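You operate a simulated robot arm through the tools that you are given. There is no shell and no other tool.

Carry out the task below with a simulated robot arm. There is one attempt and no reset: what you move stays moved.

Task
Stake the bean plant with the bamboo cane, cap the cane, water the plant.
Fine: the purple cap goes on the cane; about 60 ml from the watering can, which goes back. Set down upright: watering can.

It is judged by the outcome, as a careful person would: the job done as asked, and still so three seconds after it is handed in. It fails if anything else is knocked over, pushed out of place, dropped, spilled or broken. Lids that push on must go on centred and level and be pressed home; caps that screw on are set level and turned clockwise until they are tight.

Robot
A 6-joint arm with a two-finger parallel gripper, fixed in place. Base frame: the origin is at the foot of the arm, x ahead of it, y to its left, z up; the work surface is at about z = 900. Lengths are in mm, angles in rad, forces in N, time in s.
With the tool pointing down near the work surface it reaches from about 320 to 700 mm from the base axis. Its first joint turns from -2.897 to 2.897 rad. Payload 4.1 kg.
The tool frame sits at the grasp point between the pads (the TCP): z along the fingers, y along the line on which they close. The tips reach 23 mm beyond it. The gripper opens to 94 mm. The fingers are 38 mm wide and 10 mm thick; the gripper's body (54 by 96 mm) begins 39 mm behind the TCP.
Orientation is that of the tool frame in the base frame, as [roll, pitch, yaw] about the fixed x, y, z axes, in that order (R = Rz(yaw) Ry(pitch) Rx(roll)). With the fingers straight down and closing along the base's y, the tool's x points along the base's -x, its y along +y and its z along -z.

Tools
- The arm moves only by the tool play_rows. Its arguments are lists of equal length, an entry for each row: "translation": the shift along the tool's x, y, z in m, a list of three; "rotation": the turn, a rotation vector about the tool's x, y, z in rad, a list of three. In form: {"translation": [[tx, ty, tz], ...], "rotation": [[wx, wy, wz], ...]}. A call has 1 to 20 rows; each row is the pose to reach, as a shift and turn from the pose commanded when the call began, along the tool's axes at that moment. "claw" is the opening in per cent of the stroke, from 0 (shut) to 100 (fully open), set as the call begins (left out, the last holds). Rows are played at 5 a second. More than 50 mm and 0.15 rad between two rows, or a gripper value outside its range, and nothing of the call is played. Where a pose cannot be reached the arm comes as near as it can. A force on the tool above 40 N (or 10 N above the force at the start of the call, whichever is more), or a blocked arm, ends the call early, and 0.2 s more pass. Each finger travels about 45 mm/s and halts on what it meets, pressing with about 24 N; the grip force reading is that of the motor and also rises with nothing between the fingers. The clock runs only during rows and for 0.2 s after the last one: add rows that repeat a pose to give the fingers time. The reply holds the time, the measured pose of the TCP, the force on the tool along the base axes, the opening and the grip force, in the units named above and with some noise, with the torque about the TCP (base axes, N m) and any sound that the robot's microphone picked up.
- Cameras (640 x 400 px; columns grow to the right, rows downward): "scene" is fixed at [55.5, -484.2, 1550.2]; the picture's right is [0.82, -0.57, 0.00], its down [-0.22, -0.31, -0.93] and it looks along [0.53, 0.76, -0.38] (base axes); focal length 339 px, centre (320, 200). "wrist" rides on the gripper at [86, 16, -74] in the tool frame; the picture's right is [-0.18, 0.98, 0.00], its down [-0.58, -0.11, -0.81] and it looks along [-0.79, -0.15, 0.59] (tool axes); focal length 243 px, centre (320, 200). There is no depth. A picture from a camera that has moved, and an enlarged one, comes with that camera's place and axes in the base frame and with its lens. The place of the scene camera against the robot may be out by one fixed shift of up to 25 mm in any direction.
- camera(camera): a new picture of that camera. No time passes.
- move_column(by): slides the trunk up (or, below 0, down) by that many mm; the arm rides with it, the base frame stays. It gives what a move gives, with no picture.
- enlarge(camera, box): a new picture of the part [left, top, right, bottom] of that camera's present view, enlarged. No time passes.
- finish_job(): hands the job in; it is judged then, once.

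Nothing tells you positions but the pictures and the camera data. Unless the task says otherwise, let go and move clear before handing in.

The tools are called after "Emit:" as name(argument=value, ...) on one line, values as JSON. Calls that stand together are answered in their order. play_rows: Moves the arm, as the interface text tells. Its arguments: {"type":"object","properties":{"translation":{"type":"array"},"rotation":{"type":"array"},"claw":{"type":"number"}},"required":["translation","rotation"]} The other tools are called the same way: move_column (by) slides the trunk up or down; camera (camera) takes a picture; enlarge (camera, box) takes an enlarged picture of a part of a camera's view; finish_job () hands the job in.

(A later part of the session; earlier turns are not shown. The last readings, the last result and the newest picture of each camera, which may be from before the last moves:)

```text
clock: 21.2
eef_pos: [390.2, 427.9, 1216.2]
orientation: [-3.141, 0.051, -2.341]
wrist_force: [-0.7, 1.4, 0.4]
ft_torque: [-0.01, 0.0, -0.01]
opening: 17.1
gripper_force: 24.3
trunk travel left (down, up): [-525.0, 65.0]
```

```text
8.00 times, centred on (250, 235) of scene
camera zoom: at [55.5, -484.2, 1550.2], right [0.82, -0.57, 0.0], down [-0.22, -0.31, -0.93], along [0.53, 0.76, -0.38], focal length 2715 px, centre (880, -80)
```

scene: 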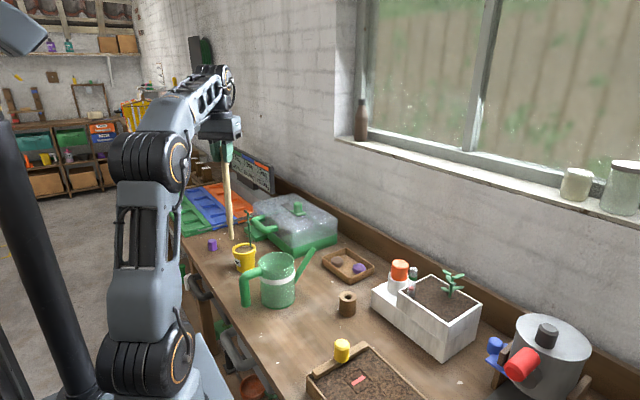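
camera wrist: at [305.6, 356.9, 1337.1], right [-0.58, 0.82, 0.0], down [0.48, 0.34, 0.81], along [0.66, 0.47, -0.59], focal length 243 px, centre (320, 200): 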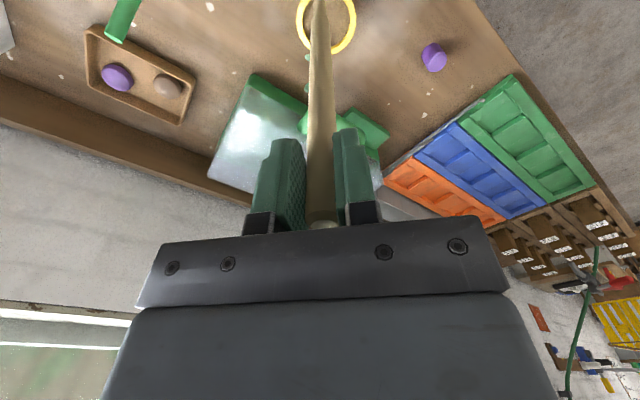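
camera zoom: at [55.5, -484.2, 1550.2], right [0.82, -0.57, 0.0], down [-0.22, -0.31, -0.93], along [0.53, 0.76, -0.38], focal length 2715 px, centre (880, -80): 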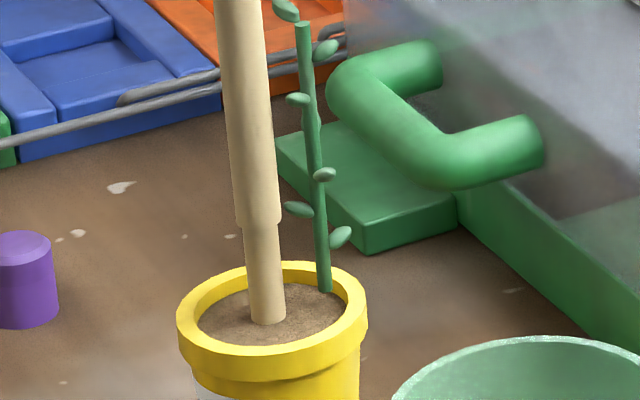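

Emit:
play_rows(translation=[[0.0002, 0, 0.004], [0.0004, 0, 0.008], [0.0006, 0, 0.012], [0.0006, 0, 0.012]], rotation=[[0, 0, 0], [0, 0, 0], [0, 0, 0], [0, 0, 0]])

Emit:
enlarge(camera="scene", box=[215, 210, 285, 260])

```text
clock: 22.2
eef_pos: [389.0, 427.5, 1204.6]
orientation: [-3.141, 0.051, -2.34]
wrist_force: [-0.3, -1.9, 0.1]
ft_torque: [-0.37, -0.04, -0.01]
opening: 17.0
gripper_force: 24.3
trunk travel left (down, up): [-525.0, 65.0]
```

```text
8.00 times, centred on (250, 235) of scene
camera zoom: at [55.5, -484.2, 1550.2], right [0.82, -0.57, 0.0], down [-0.22, -0.31, -0.93], along [0.53, 0.76, -0.38], focal length 2715 px, centre (880, -80)
```

zoom: 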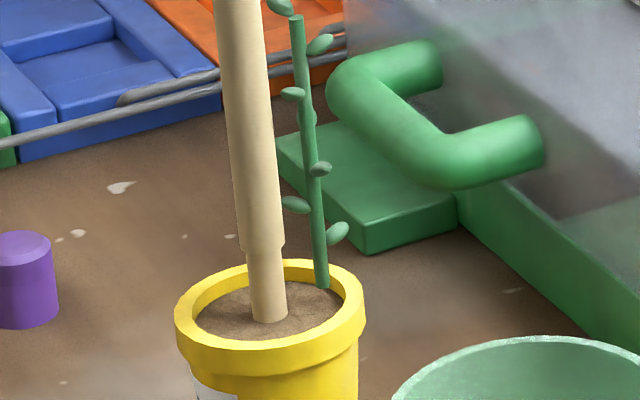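

The cane has entered the soil about 10 mm, but there's a small sideways force (≈1.9 N along y). I'll check the pot.

Emit:
enlarge(camera="scene", box=[215, 230, 285, 280])

Emit:
enlarge(camera="wrist", box=[260, 0, 400, 88])

Emit:
play_rows(translation=[[0, 0, 0], [0, 0, 0]], rotation=[[0, 0, 0], [0, 0, 0]])

```text
8.00 times, centred on (250, 255) of scene
camera zoom: at [55.5, -484.2, 1550.2], right [0.82, -0.57, 0.0], down [-0.22, -0.31, -0.93], along [0.53, 0.76, -0.38], focal length 2715 px, centre (880, -240)
```

zoom: 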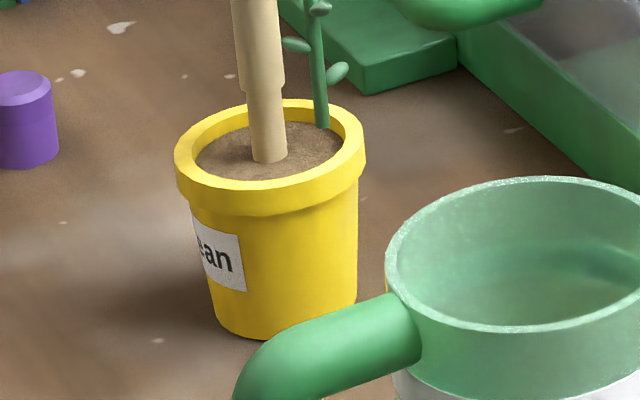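

```text
4.55 times, centred on (330, 44) of wrist
camera zoom: at [313.8, 374.6, 1273.1], right [-0.58, 0.82, 0.01], down [0.45, 0.31, 0.83], along [0.68, 0.49, -0.55], focal length 1103 px, centre (274, 909)
```

zoom: 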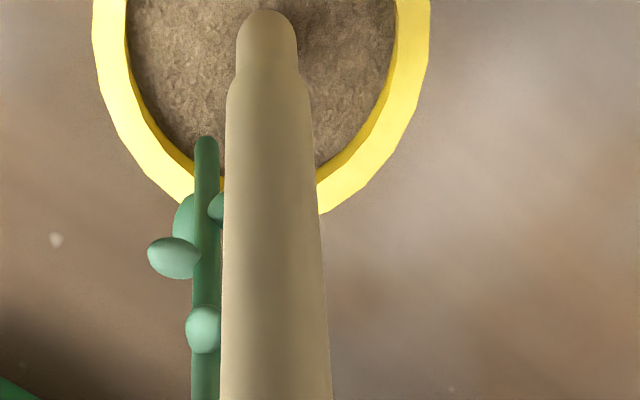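

```text
clock: 22.8
eef_pos: [388.3, 427.6, 1203.2]
orientation: [-3.141, 0.051, -2.34]
wrist_force: [0.2, -2.3, -0.4]
ft_torque: [-0.36, -0.03, -0.03]
opening: 17.0
gripper_force: 23.9
trunk travel left (down, up): [-525.0, 65.0]
```

There is a steady sideways load of about 2 N; I'll shift 1.5 mm in −y to relieve it.

Emit:
play_rows(translation=[[0.0011, -0.001, 0], [0.0011, -0.001, 0]], rotation=[[0, 0, 0], [0, 0, 0]])

Emit:
enlarge(camera="scene", box=[215, 210, 285, 260])

```text
clock: 23.4
eef_pos: [389.4, 426.1, 1204.6]
orientation: [-3.141, 0.051, -2.339]
wrist_force: [0.0, -0.9, -0.6]
ft_torque: [-0.22, -0.02, 0.0]
opening: 16.8
gripper_force: 24.2
trunk travel left (down, up): [-525.0, 65.0]
```

```text
8.00 times, centred on (250, 235) of scene
camera zoom: at [55.5, -484.2, 1550.2], right [0.82, -0.57, 0.0], down [-0.22, -0.31, -0.93], along [0.53, 0.76, -0.38], focal length 2715 px, centre (880, -80)
```

zoom: 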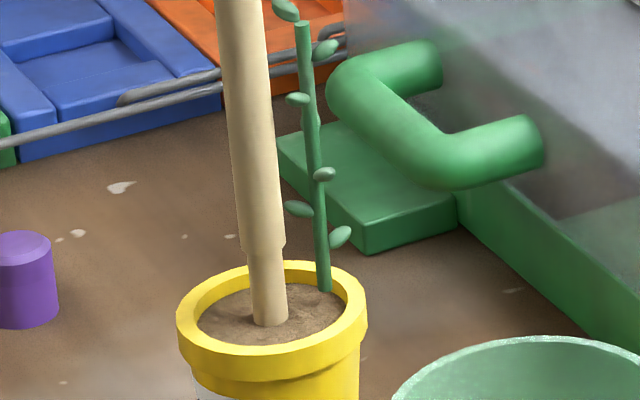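

The pot is back upright. I'll keep descending in small steps.

Emit:
play_rows(translation=[[0.0006, -0.0004, 0.003], [0.0007, -0.0004, 0.006], [0.0009, -0.0004, 0.009], [0.001, -0.0004, 0.012], [0.001, -0.0004, 0.012]], rotation=[[0, 0, 0], [0, 0, 0], [0, 0, 0], [0, 0, 0], [0, 0, 0]])

Emit:
enlarge(camera="scene", box=[215, 210, 285, 260])

```text
clock: 24.6
eef_pos: [388.5, 425.8, 1192.5]
orientation: [-3.14, 0.051, -2.34]
wrist_force: [-0.2, -0.1, 0.2]
ft_torque: [-0.01, -0.02, 0.0]
opening: 16.8
gripper_force: 23.8
trunk travel left (down, up): [-525.0, 65.0]
```

```text
8.00 times, centred on (250, 235) of scene
camera zoom: at [55.5, -484.2, 1550.2], right [0.82, -0.57, 0.0], down [-0.22, -0.31, -0.93], along [0.53, 0.76, -0.38], focal length 2715 px, centre (880, -80)
```

zoom: 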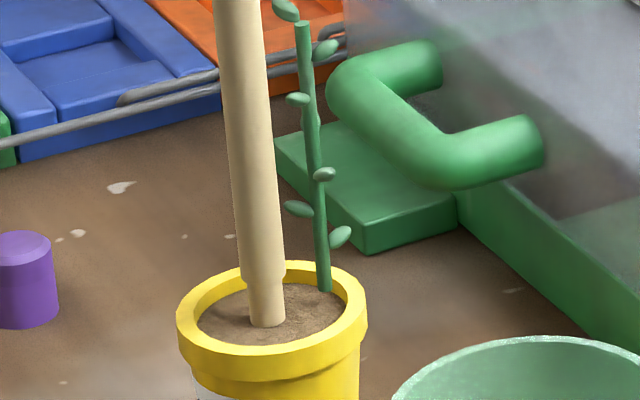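

Forces are near zero. Continuing down.

Emit:
play_rows(translation=[[0.0002, 0, 0.003], [0.0003, 0, 0.006], [0.0005, 0, 0.009], [0.0006, 0, 0.012], [0.0006, 0, 0.012]], rotation=[[0, 0, 0], [0, 0, 0], [0, 0, 0], [0, 0, 0], [0, 0, 0]])

Emit:
enlarge(camera="scene", box=[215, 210, 285, 260])

```text
clock: 25.8
eef_pos: [389.3, 425.3, 1180.8]
orientation: [3.141, 0.051, -2.342]
wrist_force: [-0.4, -0.7, -1.4]
ft_torque: [0.01, -0.04, -0.01]
opening: 16.9
gripper_force: 24.2
trunk travel left (down, up): [-525.0, 65.0]
```

```text
8.00 times, centred on (250, 235) of scene
camera zoom: at [55.5, -484.2, 1550.2], right [0.82, -0.57, 0.0], down [-0.22, -0.31, -0.93], along [0.53, 0.76, -0.38], focal length 2715 px, centre (880, -80)
```

zoom: 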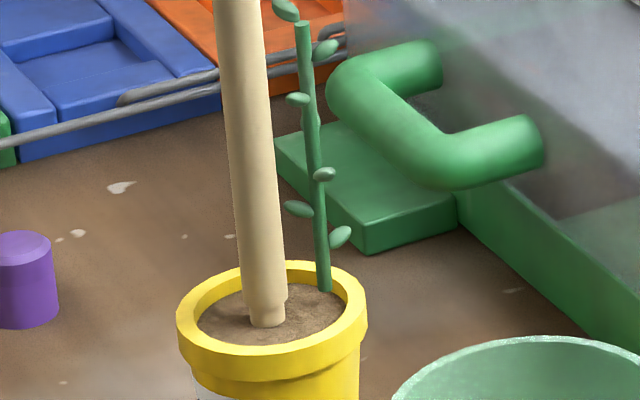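

Emit:
play_rows(translation=[[0.0001, 0, 0.002], [0.0002, 0, 0.004], [0.0003, 0, 0.006], [0.0004, 0, 0.008], [0.0005, 0, 0.01], [0.0005, 0, 0.01]], rotation=[[0, 0, 0], [0, 0, 0], [0, 0, 0], [0, 0, 0], [0, 0, 0], [0, 0, 0]])

Emit:
enlarge(camera="scene", box=[215, 210, 285, 260])

```text
clock: 27.2
eef_pos: [389.1, 425.6, 1169.5]
orientation: [-3.141, 0.051, -2.34]
wrist_force: [-0.7, -0.3, -0.2]
ft_torque: [0.03, 0.02, 0.0]
opening: 17.1
gripper_force: 23.7
trunk travel left (down, up): [-525.0, 65.0]
```

```text
8.00 times, centred on (250, 235) of scene
camera zoom: at [55.5, -484.2, 1550.2], right [0.82, -0.57, 0.0], down [-0.22, -0.31, -0.93], along [0.53, 0.76, -0.38], focal length 2715 px, centre (880, -80)
```

zoom: 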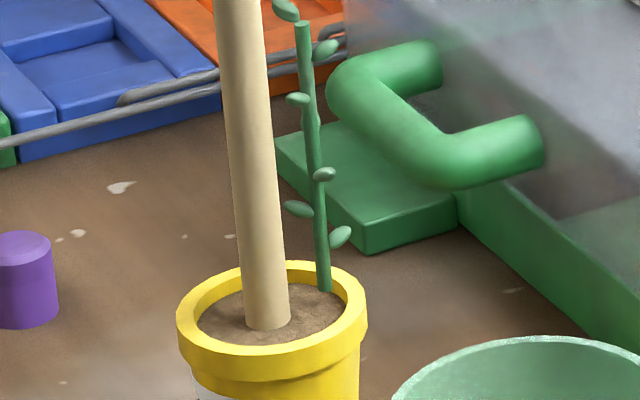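

The shoulder has reached the soil. Pressing gently further to feel for seating.

Emit:
play_rows(translation=[[0.0001, 0, 0.0015], [0.0002, 0, 0.003], [0.0002, 0, 0.004], [0.0002, 0, 0.004]], rotation=[[0, 0, 0], [0, 0, 0], [0, 0, 0], [0, 0, 0]])

Emit:
enlarge(camera="scene", box=[225, 230, 275, 261])

```text
clock: 28.2
eef_pos: [387.9, 425.6, 1167.1]
orientation: [-3.141, 0.056, -2.341]
wrist_force: [1.4, -0.4, 21.4]
ft_torque: [0.17, -0.2, 0.0]
opening: 17.2
gripper_force: 23.9
trunk travel left (down, up): [-525.0, 65.0]
```

```text
12.80 times, centred on (250, 246) of scene
camera zoom: at [55.5, -484.2, 1550.2], right [0.82, -0.57, 0.0], down [-0.22, -0.31, -0.93], along [0.53, 0.76, -0.38], focal length 4344 px, centre (1216, -382)
```

zoom: 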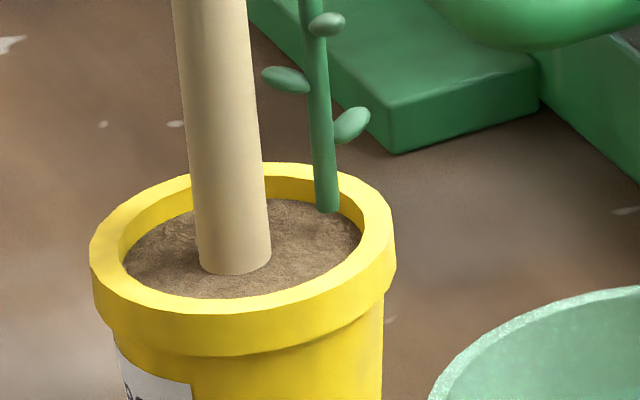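

The cane is seated: 21 N resistance with its shoulder on the soil. I'll relieve the load, open the fingers and rise clear.

Emit:
play_rows(translation=[[-0.0001, 0, -0.0016], [-0.0001, 0, -0.0016]], rotation=[[0, 0, 0], [0, 0, 0]])

Emit:
play_rows(translation=[[0, 0, 0], [0, 0, 0], [0, 0, 0], [0, 0, 0]], rotation=[[0, 0, 0], [0, 0, 0], [0, 0, 0], [0, 0, 0]], claw=60)

Emit:
camera(camera="wrist")

Emit:
enlarge(camera="scene", box=[190, 150, 310, 270])

```text
clock: 28.8
eef_pos: [388.6, 425.6, 1168.1]
orientation: [3.141, 0.05, -2.34]
wrist_force: [1.0, 0.7, 12.1]
ft_torque: [0.31, -0.37, 0.0]
opening: 16.8
gripper_force: 23.9
trunk travel left (down, up): [-525.0, 65.0]
```

```text
clock: 29.8
eef_pos: [388.8, 425.8, 1166.9]
orientation: [-3.141, 0.051, -2.34]
wrist_force: [-0.4, -0.3, 0.4]
ft_torque: [0.01, -0.02, -0.02]
opening: 56.5
gripper_force: 0.1
trunk travel left (down, up): [-525.0, 65.0]
```

```text
taken
camera wrist: at [313.1, 372.4, 1236.2], right [-0.58, 0.82, 0.01], down [0.45, 0.31, 0.83], along [0.68, 0.49, -0.55], focal length 243 px, centre (320, 200)
```

wrist: 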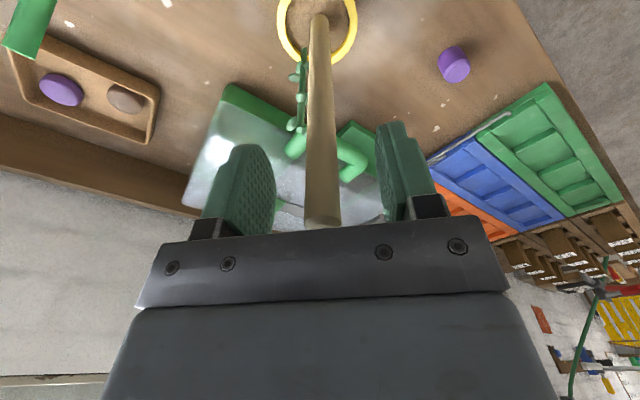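

```text
3.33 times, centred on (250, 210) of scene
camera zoom: at [55.5, -484.2, 1550.2], right [0.82, -0.57, 0.0], down [-0.22, -0.31, -0.93], along [0.53, 0.76, -0.38], focal length 1131 px, centre (553, 167)
```

zoom: 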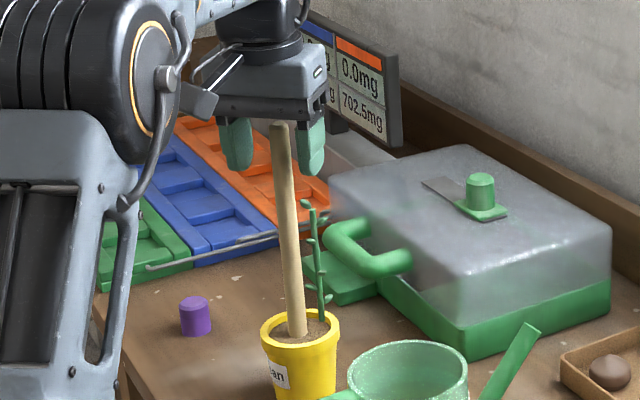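

The cane stands on its own. Rising clear and levelling the tool.

Emit:
play_rows(translation=[[0, 0, -0.02], [0, 0, -0.04], [0, 0, -0.06], [0, 0, -0.075], [-0.001, 0, -0.075], [-0.001, 0, -0.075]], rotation=[[0, 0, 0], [0, 0, 0], [0, 0, 0], [0, 0, 0], [0, 0.05, 0], [0, 0.05, 0]])

Emit:
camera(camera="wrist")

Emit:
enlarge(camera="scene", box=[225, 170, 275, 201])

Emit:
enlarge(camera="scene", box=[225, 225, 275, 256])

```text
clock: 31.2
eef_pos: [388.4, 423.9, 1243.4]
orientation: [3.141, 0.0, -2.34]
wrist_force: [1.6, 0.7, 0.1]
ft_torque: [0.02, -0.02, -0.02]
opening: 56.3
gripper_force: 0.1
trunk travel left (down, up): [-525.0, 65.0]
```

```text
taken
camera wrist: at [315.5, 372.4, 1316.4], right [-0.58, 0.82, 0.0], down [0.48, 0.34, 0.81], along [0.66, 0.47, -0.59], focal length 243 px, centre (320, 200)
```

wrist: 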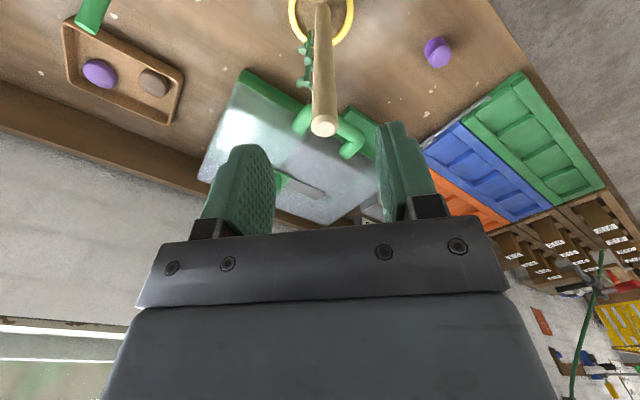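

```text
12.80 times, centred on (250, 186) of scene
camera zoom: at [55.5, -484.2, 1550.2], right [0.82, -0.57, 0.0], down [-0.22, -0.31, -0.93], along [0.53, 0.76, -0.38], focal length 4344 px, centre (1216, 386)
```

zoom: 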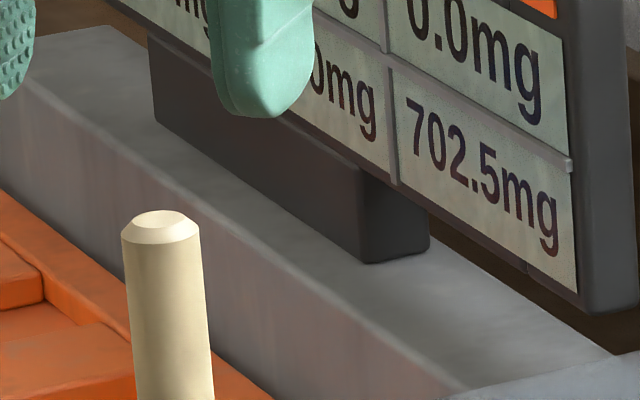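

```text
12.80 times, centred on (250, 240) of scene
camera zoom: at [55.5, -484.2, 1550.2], right [0.82, -0.57, 0.0], down [-0.22, -0.31, -0.93], along [0.53, 0.76, -0.38], focal length 4344 px, centre (1216, -318)
```

zoom: 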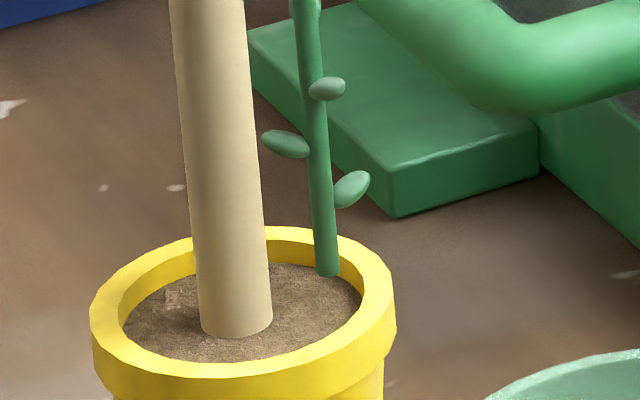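

The cane looks vertical from the scene camera. I'll measure its top position precisely from the wrist camera.

Emit:
enlarge(camera="wrist", box=[285, 0, 365, 50])

Emit:
enlarge(camera="wrist", box=[285, 95, 365, 145])

Emit:
enlarge(camera="wrist", box=[400, 20, 480, 70])

```text
8.00 times, centred on (325, 25) of wrist
camera zoom: at [315.5, 372.4, 1316.4], right [-0.58, 0.82, 0.0], down [0.48, 0.34, 0.81], along [0.66, 0.47, -0.59], focal length 1941 px, centre (280, 1600)
```

zoom: 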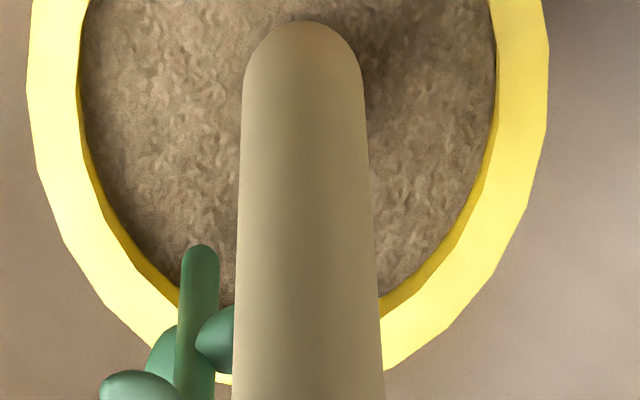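

```text
8.00 times, centred on (325, 120) of wrist
camera zoom: at [315.5, 372.4, 1316.4], right [-0.58, 0.82, 0.0], down [0.48, 0.34, 0.81], along [0.66, 0.47, -0.59], focal length 1941 px, centre (280, 840)
```

zoom: 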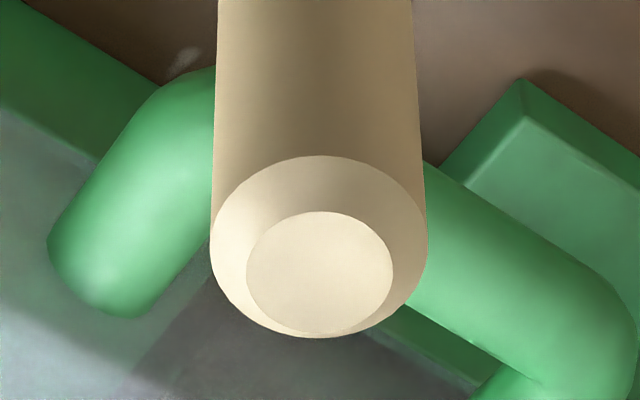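

```text
8.00 times, centred on (440, 45) of wrist
camera zoom: at [315.5, 372.4, 1316.4], right [-0.58, 0.82, 0.0], down [0.48, 0.34, 0.81], along [0.66, 0.47, -0.59], focal length 1941 px, centre (-640, 1440)
```

zoom: 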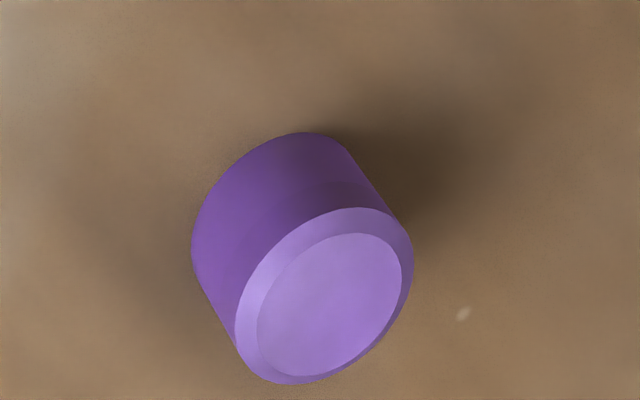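

The cane stands vertical at about (393.5, 431.5) with its top at z ≈ 1188. The upright purple cap (about 32 mm in diameter, closed end up) is at about (348, 616), at the edge of reach, so I'll go there with the tool tilted slightly outward.

Emit:
play_rows(translation=[[-0.0033, 0.0297, 0], [-0.0066, 0.0593, 0], [-0.0198, 0.0744, 0.031], [-0.033, 0.0895, 0.062], [-0.0462, 0.1046, 0.093], [-0.0572, 0.1149, 0.123], [-0.0681, 0.1251, 0.153], [-0.0791, 0.1354, 0.183], [-0.09, 0.1456, 0.213], [-0.1, 0.154, 0.232], [-0.1101, 0.1623, 0.25], [-0.1101, 0.1623, 0.25]], rotation=[[0, 0, -0.03], [0, 0, -0.06], [0, 0, -0.09], [0, 0, -0.12], [0, 0, -0.15], [-0.0036, -0.04, -0.18], [-0.0084, -0.08, -0.21], [-0.0144, -0.12, -0.24], [-0.0192, -0.15, -0.256], [-0.0192, -0.15, -0.256], [-0.0192, -0.15, -0.256], [-0.0192, -0.15, -0.256]], claw=74)

Emit:
camera(camera="wrist")

Emit:
camera(camera="scene")

```text
clock: 33.8
eef_pos: [347.3, 612.5, 992.6]
orientation: [-3.141, 0.149, -2.083]
wrist_force: [0.2, 0.9, -0.4]
ft_torque: [-0.01, 0.01, -0.01]
opening: 69.6
gripper_force: 0.1
out of reach, approached as far as the arm can: row 11, 12
trunk travel left (down, up): [-525.0, 65.0]
```

```text
taken
camera wrist: at [283.8, 535.6, 1051.0], right [-0.77, 0.64, 0.03], down [0.32, 0.34, 0.88], along [0.56, 0.69, -0.47], focal length 243 px, centre (320, 200)
```

wrist: 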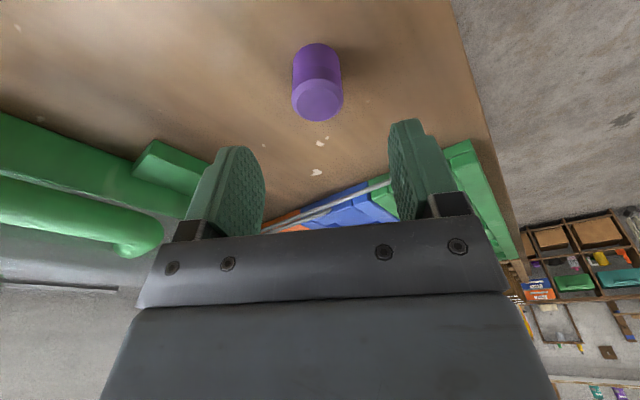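

```text
taken
```

scene: 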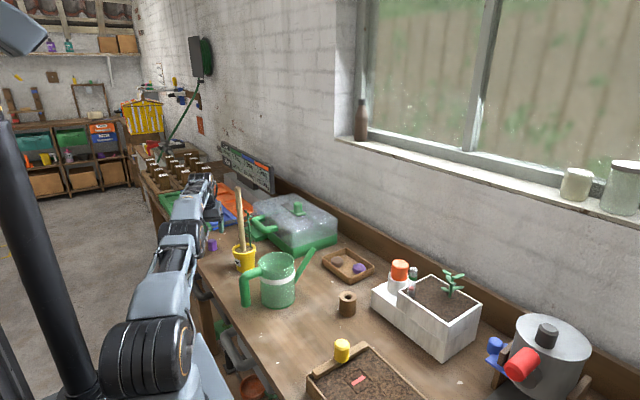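

Emit:
enlarge(camera="wrist", box=[270, 30, 366, 130])

Emit:
enlarge(camera="scene", box=[180, 160, 290, 290])

```text
4.00 times, centred on (318, 80) of wrist
camera zoom: at [283.8, 535.6, 1051.0], right [-0.77, 0.64, 0.03], down [0.32, 0.34, 0.88], along [0.56, 0.69, -0.47], focal length 970 px, centre (328, 680)
```

zoom: 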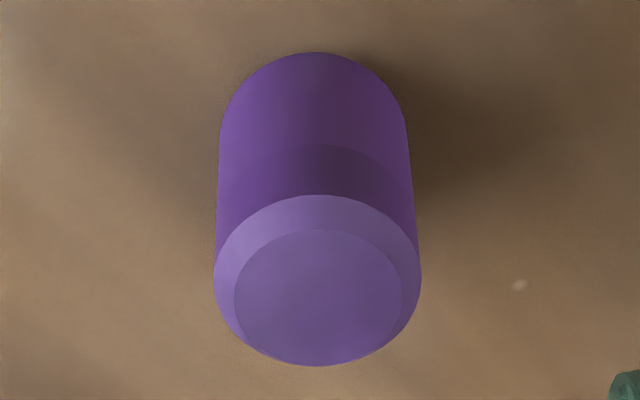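

```text
3.08 times, centred on (235, 225) of scene
camera zoom: at [55.5, -484.2, 1550.2], right [0.82, -0.57, 0.0], down [-0.22, -0.31, -0.93], along [0.53, 0.76, -0.38], focal length 1044 px, centre (582, 123)
```

zoom: 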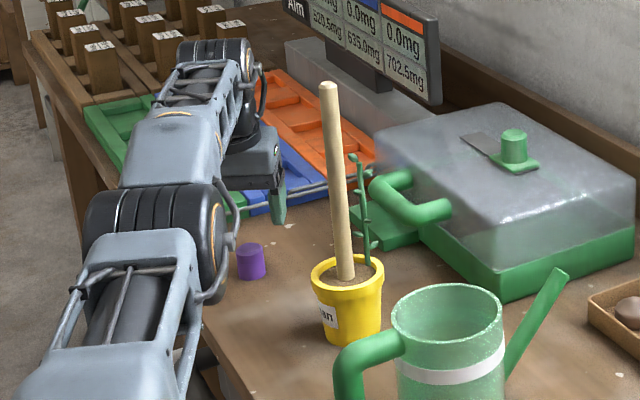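

The cap sits between the fingers, centred. Descending vertically to the grasp height.

Emit:
play_rows(translation=[[0.0015, 0.0002, 0.0152], [0.003, 0.0004, 0.0304], [0.0046, 0.0006, 0.0456], [0.0061, 0.0007, 0.058], [0.0061, 0.0007, 0.058]], rotation=[[0, 0, 0], [0, 0, 0], [0, 0, 0], [0, 0, 0], [0, 0, 0]])

Emit:
camera(camera="wrist")

Emit:
enlarge(camera="scene", box=[180, 190, 260, 260])

```text
clock: 35.0
eef_pos: [347.0, 614.4, 934.6]
orientation: [3.141, 0.151, -2.084]
wrist_force: [-0.3, -0.1, -0.2]
ft_torque: [0.01, 0.0, -0.03]
opening: 69.6
gripper_force: 0.0
trunk travel left (down, up): [-525.0, 65.0]
```

```text
taken
camera wrist: at [283.9, 538.2, 993.4], right [-0.77, 0.64, 0.03], down [0.32, 0.34, 0.88], along [0.56, 0.69, -0.47], focal length 243 px, centre (320, 200)
```

wrist: 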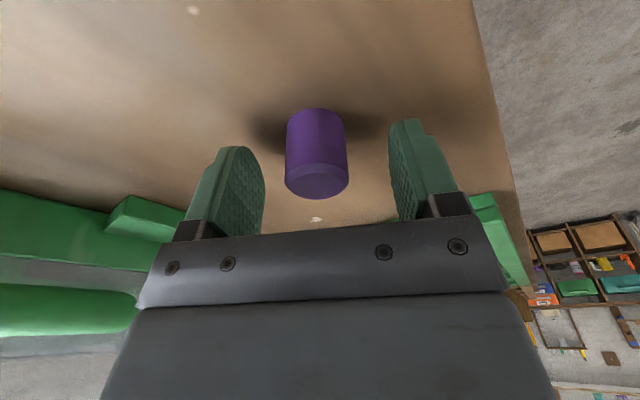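

```text
5.71 times, centred on (220, 225) of scene
camera zoom: at [55.5, -484.2, 1550.2], right [0.82, -0.57, 0.0], down [-0.22, -0.31, -0.93], along [0.53, 0.76, -0.38], focal length 1939 px, centre (891, 57)
```

zoom: 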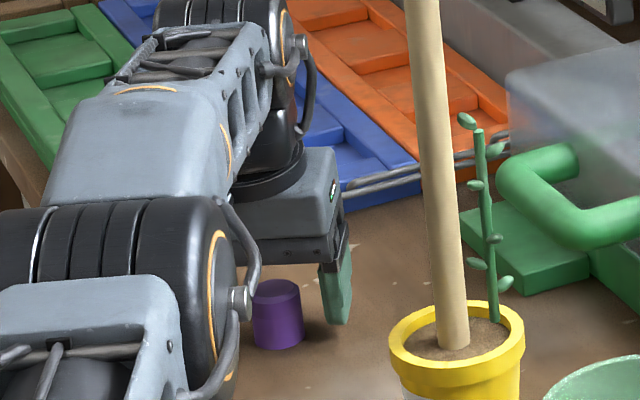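

Emit:
play_rows(translation=[[0.0005, -0.0012, 0.0035], [0.0005, -0.0012, 0.0035]], rotation=[[0, 0, 0], [0, 0, 0]])

Emit:
enlarge(camera="wrist", box=[220, 90, 420, 215])

```text
clock: 35.6
eef_pos: [347.4, 614.1, 930.3]
orientation: [-3.141, 0.151, -2.085]
wrist_force: [-0.3, 0.6, 0.1]
ft_torque: [-0.01, -0.01, -0.05]
opening: 69.8
gripper_force: 0.1
trunk travel left (down, up): [-525.0, 65.0]
```

```text
3.20 times, centred on (320, 152) of wrist
camera zoom: at [284.6, 537.4, 989.0], right [-0.77, 0.64, 0.03], down [0.32, 0.34, 0.88], along [0.56, 0.69, -0.47], focal length 776 px, centre (320, 352)
```

zoom: 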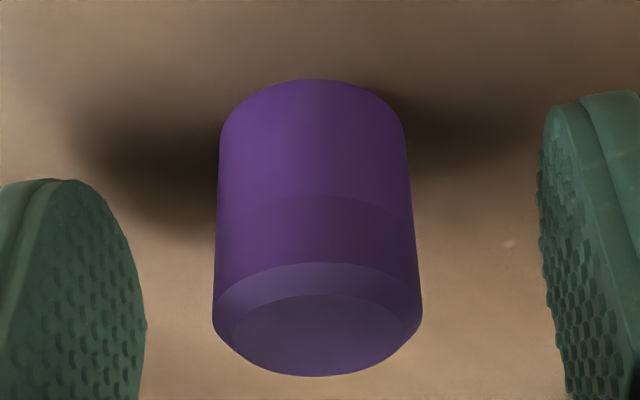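

Closing on the cap.

Emit:
play_rows(translation=[[0, 0, 0], [0, 0, 0], [0, 0, 0], [0, 0, 0], [0, 0, 0]], rotation=[[0, 0, 0], [0, 0, 0], [0, 0, 0], [0, 0, 0], [0, 0, 0]], claw=0)

Emit:
enlarge(camera="wrist", box=[220, 90, 420, 215])

```text
clock: 36.8
eef_pos: [347.5, 614.2, 929.7]
orientation: [-3.141, 0.151, -2.085]
wrist_force: [0.1, 1.2, 0.3]
ft_torque: [0.01, 0.0, 0.01]
opening: 30.3
gripper_force: 24.7
trunk travel left (down, up): [-525.0, 65.0]
```

```text
3.20 times, centred on (320, 152) of wrist
camera zoom: at [284.5, 537.3, 989.1], right [-0.77, 0.64, 0.03], down [0.32, 0.34, 0.88], along [0.56, 0.69, -0.47], focal length 776 px, centre (320, 352)
```

zoom: 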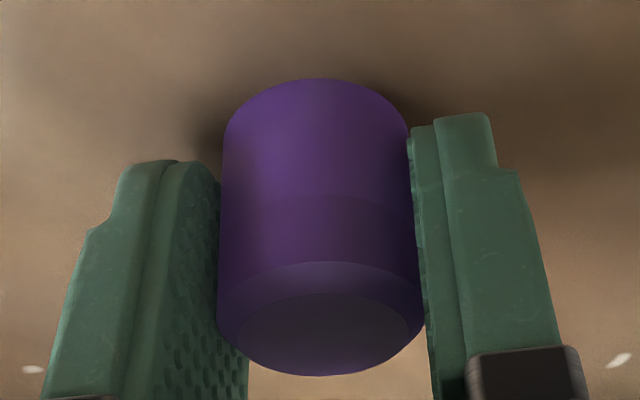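

The cap is gripped (30.3 mm). Lifting it straight up and checking it's held level.

Emit:
play_rows(translation=[[-0.0015, 0, -0.0099], [-0.003, 0, -0.0198], [-0.006, 0, -0.0395], [-0.006, 0, -0.0395]], rotation=[[0, 0, 0], [0, 0, 0], [0, 0, 0], [0, 0, 0]])

Emit:
camera(camera="wrist")

Emit:
enlarge(camera="scene", box=[180, 190, 260, 260])

```text
clock: 37.8
eef_pos: [347.9, 612.3, 969.7]
orientation: [3.141, 0.151, -2.082]
wrist_force: [1.0, -1.3, -0.3]
ft_torque: [0.0, 0.04, -0.03]
opening: 30.2
gripper_force: 23.2
trunk travel left (down, up): [-525.0, 65.0]
```

```text
taken
camera wrist: at [284.8, 535.9, 1030.3], right [-0.77, 0.64, 0.03], down [0.32, 0.34, 0.88], along [0.56, 0.69, -0.47], focal length 243 px, centre (320, 200)
```

wrist: 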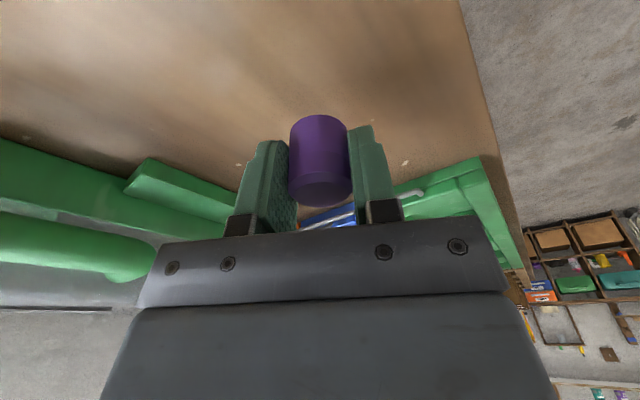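

```text
5.71 times, centred on (220, 225) of scene
camera zoom: at [55.5, -484.2, 1550.2], right [0.82, -0.57, 0.0], down [-0.22, -0.31, -0.93], along [0.53, 0.76, -0.38], focal length 1939 px, centre (891, 57)
```

zoom: 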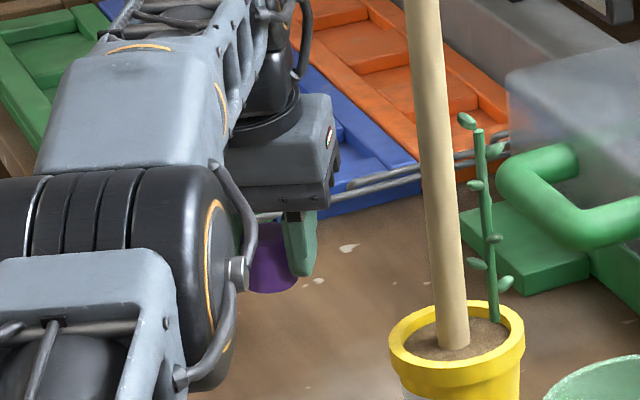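

The cap is held. Carrying it up and over to hover above the cane.

Emit:
play_rows(translation=[[0.0052, -0.0044, -0.0312], [0.0105, -0.0089, -0.0625], [0.0157, -0.0133, -0.0937], [0.0227, -0.0198, -0.1251], [0.0296, -0.0264, -0.1565], [0.0366, -0.0329, -0.1879], [0.0468, -0.0415, -0.2224], [0.057, -0.05, -0.2568], [0.0674, -0.0641, -0.2887], [0.0732, -0.0788, -0.2895], [0.0791, -0.0936, -0.2902], [0.0852, -0.1097, -0.2903], [0.0913, -0.1258, -0.2904], [0.0913, -0.1258, -0.2904]], rotation=[[0, 0, 0], [0, 0, 0], [0, 0, 0], [0, 0, 0], [0, 0, 0], [0, 0, 0], [0, 0, 0], [0, 0, 0], [0, 0, 0], [0, 0, 0], [0, 0, 0], [0, 0, 0], [0, 0, 0], [0, 0, 0]])

Emit:
camera(camera="wrist")

Emit:
enlarge(camera="scene", box=[190, 130, 300, 220])

```text
clock: 40.8
eef_pos: [388.6, 435.0, 1242.4]
orientation: [-3.141, 0.152, -2.082]
wrist_force: [0.0, -0.5, -0.5]
ft_torque: [0.02, 0.02, 0.0]
opening: 30.1
gripper_force: 24.0
trunk travel left (down, up): [-525.0, 65.0]
```

```text
taken
camera wrist: at [326.6, 359.0, 1302.3], right [-0.77, 0.64, 0.03], down [0.32, 0.34, 0.88], along [0.56, 0.69, -0.47], focal length 243 px, centre (320, 200)
```

wrist: 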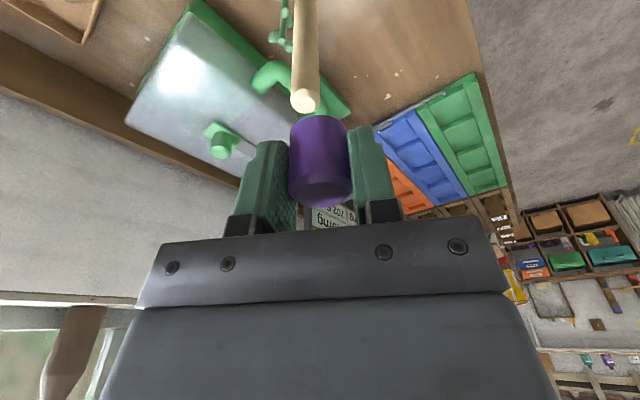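

```text
4.44 times, centred on (245, 175) of scene
camera zoom: at [55.5, -484.2, 1550.2], right [0.82, -0.57, 0.0], down [-0.22, -0.31, -0.93], along [0.53, 0.76, -0.38], focal length 1508 px, centre (653, 311)
```

zoom: 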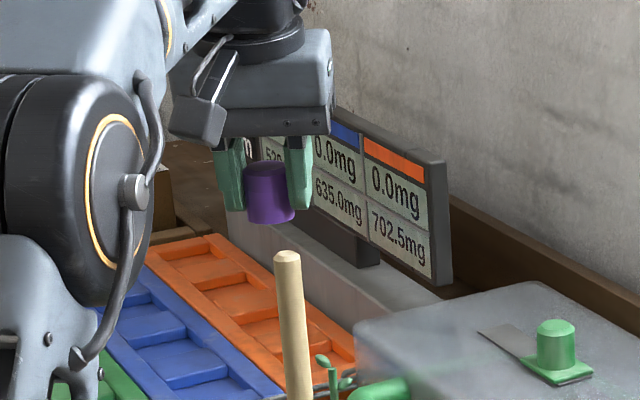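

Cap is hovering above the cane. I'll zoom for precise alignment from both cameras.

Emit:
enlarge(camera="scene", box=[225, 160, 275, 191])

Emit:
enlarge(camera="wrist", box=[265, 70, 375, 210])

```text
12.80 times, centred on (250, 176) of scene
camera zoom: at [55.5, -484.2, 1550.2], right [0.82, -0.57, 0.0], down [-0.22, -0.31, -0.93], along [0.53, 0.76, -0.38], focal length 4344 px, centre (1216, 514)
```

zoom: 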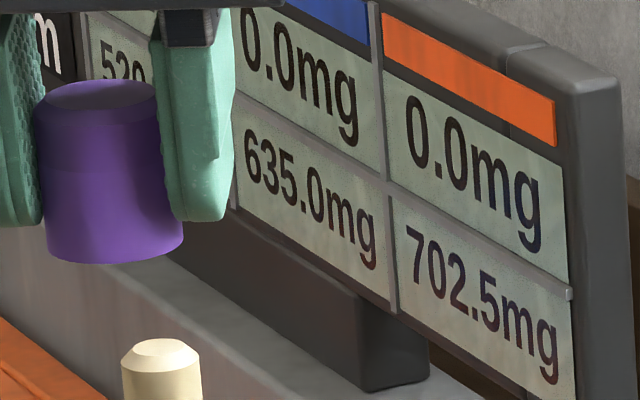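

```text
2.86 times, centred on (320, 140) of wrist
camera zoom: at [326.6, 359.0, 1302.3], right [-0.77, 0.64, 0.03], down [0.32, 0.34, 0.88], along [0.56, 0.69, -0.47], focal length 693 px, centre (320, 371)
```

zoom: 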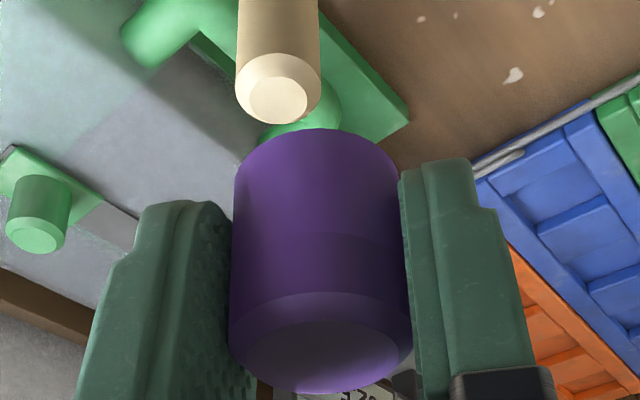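

Emit:
play_rows(translation=[[0.0011, -0.0035, 0.0049], [0.00215, -0.007, 0.0098], [0.00215, -0.007, 0.0098]], rotation=[[0, 0, 0], [0, 0, 0], [0, 0, 0]])

Emit:
enlarge(camera="scene", box=[225, 160, 275, 191])

Emit:
enlarge(camera="wrist", box=[265, 70, 375, 210])

```text
clock: 41.6
eef_pos: [396.5, 431.6, 1233.5]
orientation: [3.141, 0.153, -2.085]
wrist_force: [-0.1, -0.4, -0.4]
ft_torque: [-0.01, -0.03, 0.01]
opening: 30.4
gripper_force: 23.8
trunk travel left (down, up): [-525.0, 65.0]
```

```text
12.80 times, centred on (250, 176) of scene
camera zoom: at [55.5, -484.2, 1550.2], right [0.82, -0.57, 0.0], down [-0.22, -0.31, -0.93], along [0.53, 0.76, -0.38], focal length 4344 px, centre (1216, 514)
```

zoom: 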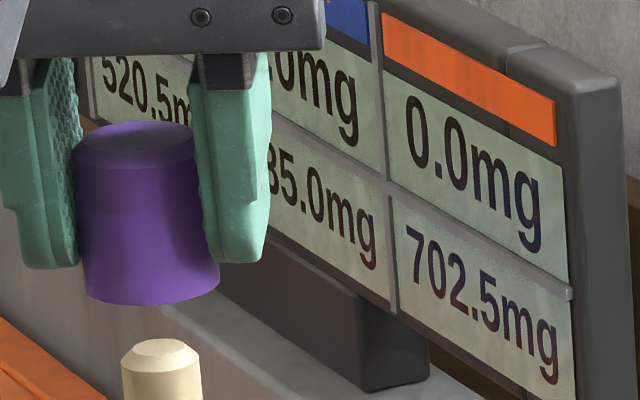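

```text
2.86 times, centred on (320, 140) of wrist
camera zoom: at [333.0, 354.7, 1292.1], right [-0.77, 0.64, 0.03], down [0.32, 0.34, 0.88], along [0.56, 0.69, -0.47], focal length 693 px, centre (320, 371)
```

zoom: 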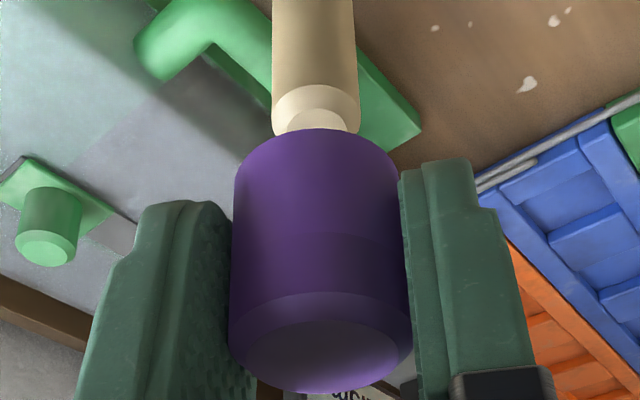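

Sideways alignment is good. Depth along the viewing direction is uncertain, so I'll swing the gripper about the vertical to view the cane from another side.

Emit:
play_rows(translation=[[0, 0, 0], [0, 0, 0], [0, 0, 0], [0, 0, 0], [0, 0, 0], [0, 0, 0], [0, 0, 0], [0, 0, 0], [0, 0, 0], [0, 0, 0]], rotation=[[0.0189, 0, 0.1236], [0.0379, 0, 0.2471], [0.0568, 0, 0.3707], [0.0757, 0, 0.4943], [0.0946, 0, 0.6178], [0.1136, 0, 0.7414], [0.1325, 0, 0.865], [0.1514, 0, 0.9885], [0.1514, 0, 0.9885], [0.1514, 0, 0.9885]])

Emit:
enlarge(camera="scene", box=[225, 160, 275, 191])

Emit:
enlarge(camera="wrist", box=[265, 70, 375, 210])

```text
clock: 43.8
eef_pos: [397.5, 431.4, 1233.3]
orientation: [-3.14, 0.152, -3.087]
wrist_force: [0.2, -0.5, -1.2]
ft_torque: [0.03, -0.03, -0.01]
opening: 30.2
gripper_force: 24.1
trunk travel left (down, up): [-525.0, 65.0]
```

```text
12.80 times, centred on (250, 176) of scene
camera zoom: at [55.5, -484.2, 1550.2], right [0.82, -0.57, 0.0], down [-0.22, -0.31, -0.93], along [0.53, 0.76, -0.38], focal length 4344 px, centre (1216, 514)
```

zoom: 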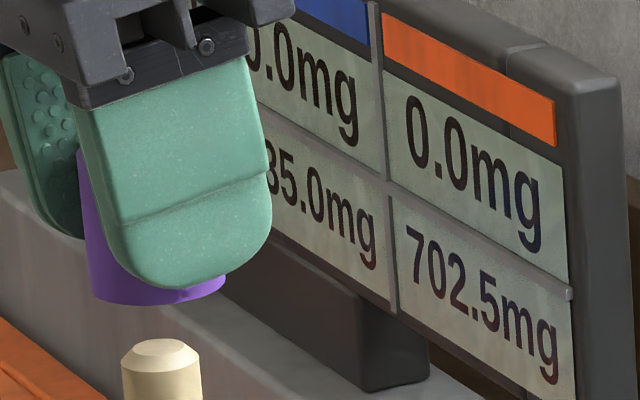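

```text
2.86 times, centred on (320, 140) of wrist
camera zoom: at [297.5, 442.4, 1292.0], right [0.13, 0.99, 0.03], down [0.46, -0.08, 0.89], along [0.88, -0.1, -0.46], focal length 693 px, centre (320, 371)
```

zoom: 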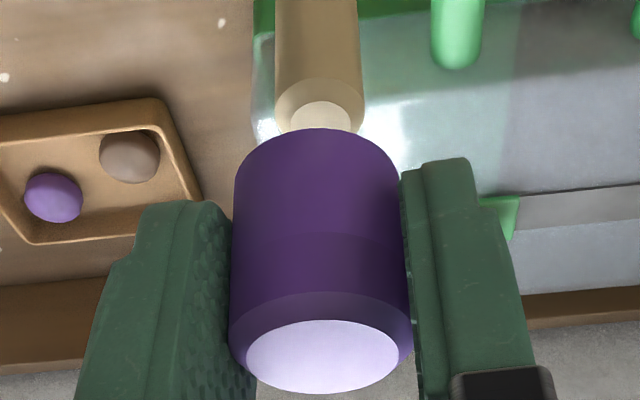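

From this side the cane is about 1 mm off in +y. I'll correct this and lower by 10 mm.

Emit:
play_rows(translation=[[0.0003, 0.0011, 0.002], [0.0008, 0.0011, 0.006], [0.00136, 0.0011, 0.0099], [0.00136, 0.0011, 0.0099]], rotation=[[0, 0, 0], [0, 0, 0], [0, 0, 0], [0, 0, 0]])

Emit:
enlarge(camera="scene", box=[225, 160, 275, 191])

Emit:
enlarge(camera="wrist", box=[265, 70, 375, 210])

```text
clock: 44.8
eef_pos: [397.4, 432.5, 1223.3]
orientation: [3.14, 0.152, -3.085]
wrist_force: [0.3, -0.7, -0.8]
ft_torque: [0.01, 0.03, 0.02]
opening: 30.1
gripper_force: 23.9
trunk travel left (down, up): [-525.0, 65.0]
```

```text
12.80 times, centred on (250, 176) of scene
camera zoom: at [55.5, -484.2, 1550.2], right [0.82, -0.57, 0.0], down [-0.22, -0.31, -0.93], along [0.53, 0.76, -0.38], focal length 4344 px, centre (1216, 514)
```

zoom: 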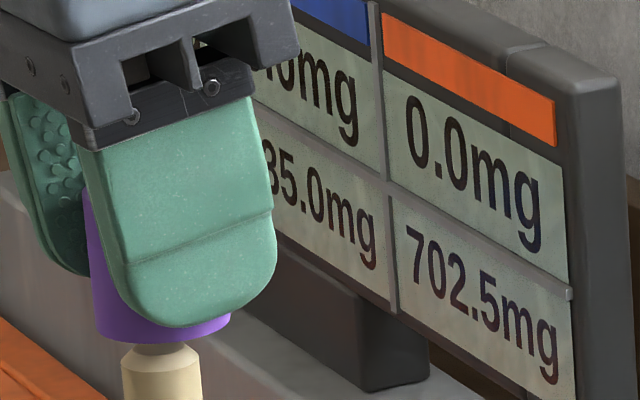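

```text
2.86 times, centred on (320, 140) of wrist
camera zoom: at [298.0, 442.7, 1282.3], right [0.13, 0.99, 0.03], down [0.46, -0.08, 0.89], along [0.88, -0.1, -0.46], focal length 693 px, centre (320, 371)
```

zoom: 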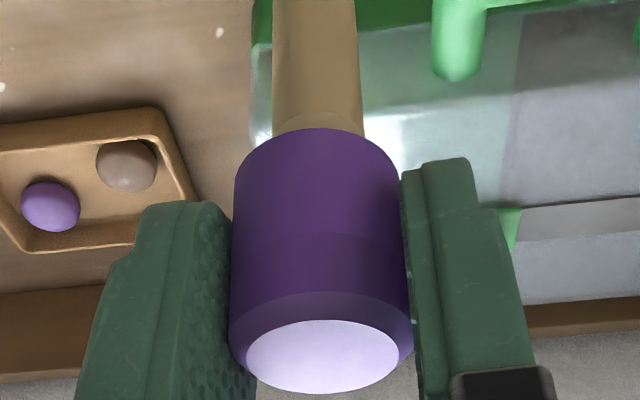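

Emit:
play_rows(translation=[[0.0012, 0.0006, 0], [0.0016, 0.0006, 0.003], [0.0021, 0.0006, 0.0057], [0.0021, 0.0006, 0.0057]], rotation=[[0, 0, 0], [0, 0, 0], [0, 0, 0], [0, 0, 0]])

Emit:
enlarge(camera="scene", box=[225, 165, 275, 196])

Emit:
enlarge(camera="wrist", box=[265, 70, 375, 210])

```text
clock: 45.8
eef_pos: [395.8, 434.3, 1216.5]
orientation: [-3.14, 0.153, -3.082]
wrist_force: [0.1, -0.3, 0.3]
ft_torque: [0.0, 0.04, -0.02]
opening: 30.1
gripper_force: 24.2
trunk travel left (down, up): [-525.0, 65.0]
```

```text
12.80 times, centred on (250, 180) of scene
camera zoom: at [55.5, -484.2, 1550.2], right [0.82, -0.57, 0.0], down [-0.22, -0.31, -0.93], along [0.53, 0.76, -0.38], focal length 4344 px, centre (1216, 450)
```

zoom: 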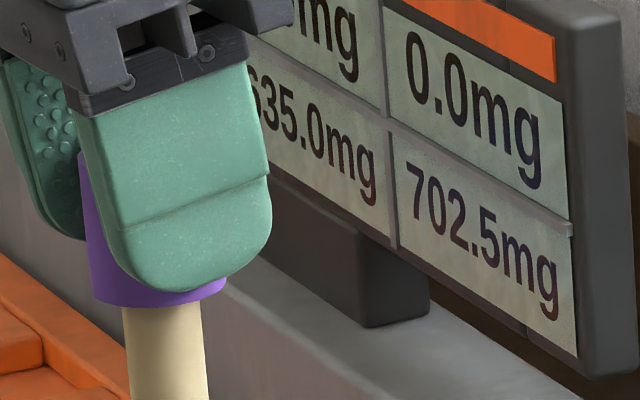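

```text
2.86 times, centred on (320, 140) of wrist
camera zoom: at [296.8, 444.1, 1275.2], right [0.13, 0.99, 0.03], down [0.46, -0.08, 0.89], along [0.88, -0.1, -0.46], focal length 693 px, centre (320, 371)
```

zoom: 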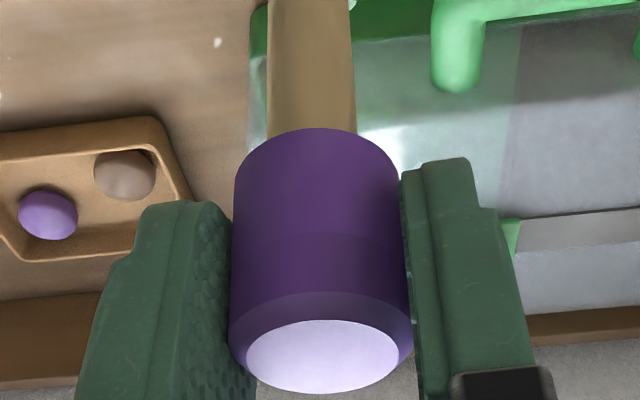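

Aligned within about 0.6 mm. Lowering further in small steps while watching force.

Emit:
play_rows(translation=[[0.0007, -0.0005, 0.0016], [0.001, -0.0005, 0.0033], [0.0012, -0.0005, 0.0049], [0.0012, -0.0005, 0.0049]], rotation=[[0, 0, 0], [0, 0, 0], [0, 0, 0], [0, 0, 0]])

Emit:
enlarge(camera="scene", box=[225, 165, 275, 196])

Emit:
enlarge(camera="wrist", box=[265, 70, 375, 210])

```text
clock: 46.8
eef_pos: [395.5, 432.7, 1211.1]
orientation: [-3.139, 0.152, -3.084]
wrist_force: [-0.8, -0.9, 0.4]
ft_torque: [0.0, 0.0, -0.03]
opening: 30.5
gripper_force: 24.0
trunk travel left (down, up): [-525.0, 65.0]
```

```text
12.80 times, centred on (250, 180) of scene
camera zoom: at [55.5, -484.2, 1550.2], right [0.82, -0.57, 0.0], down [-0.22, -0.31, -0.93], along [0.53, 0.76, -0.38], focal length 4344 px, centre (1216, 450)
```

zoom: 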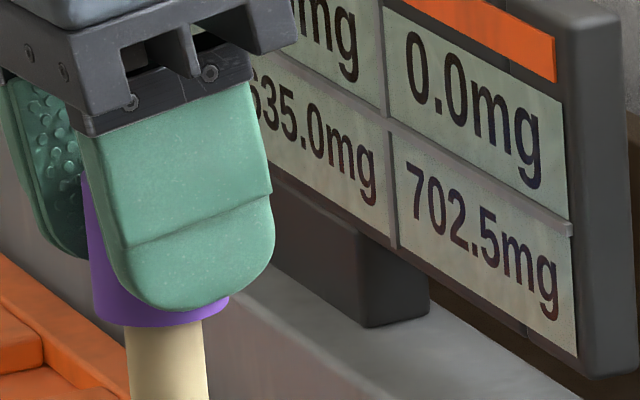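

```text
2.86 times, centred on (320, 140) of wrist
camera zoom: at [296.7, 443.2, 1270.7], right [0.13, 0.99, 0.03], down [0.46, -0.08, 0.89], along [0.88, -0.1, -0.46], focal length 693 px, centre (320, 371)
```

zoom: 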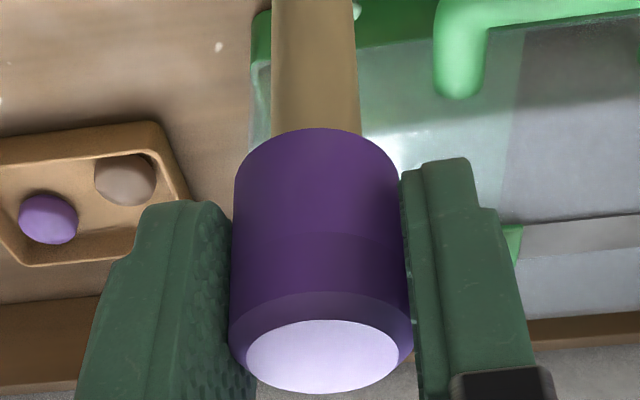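

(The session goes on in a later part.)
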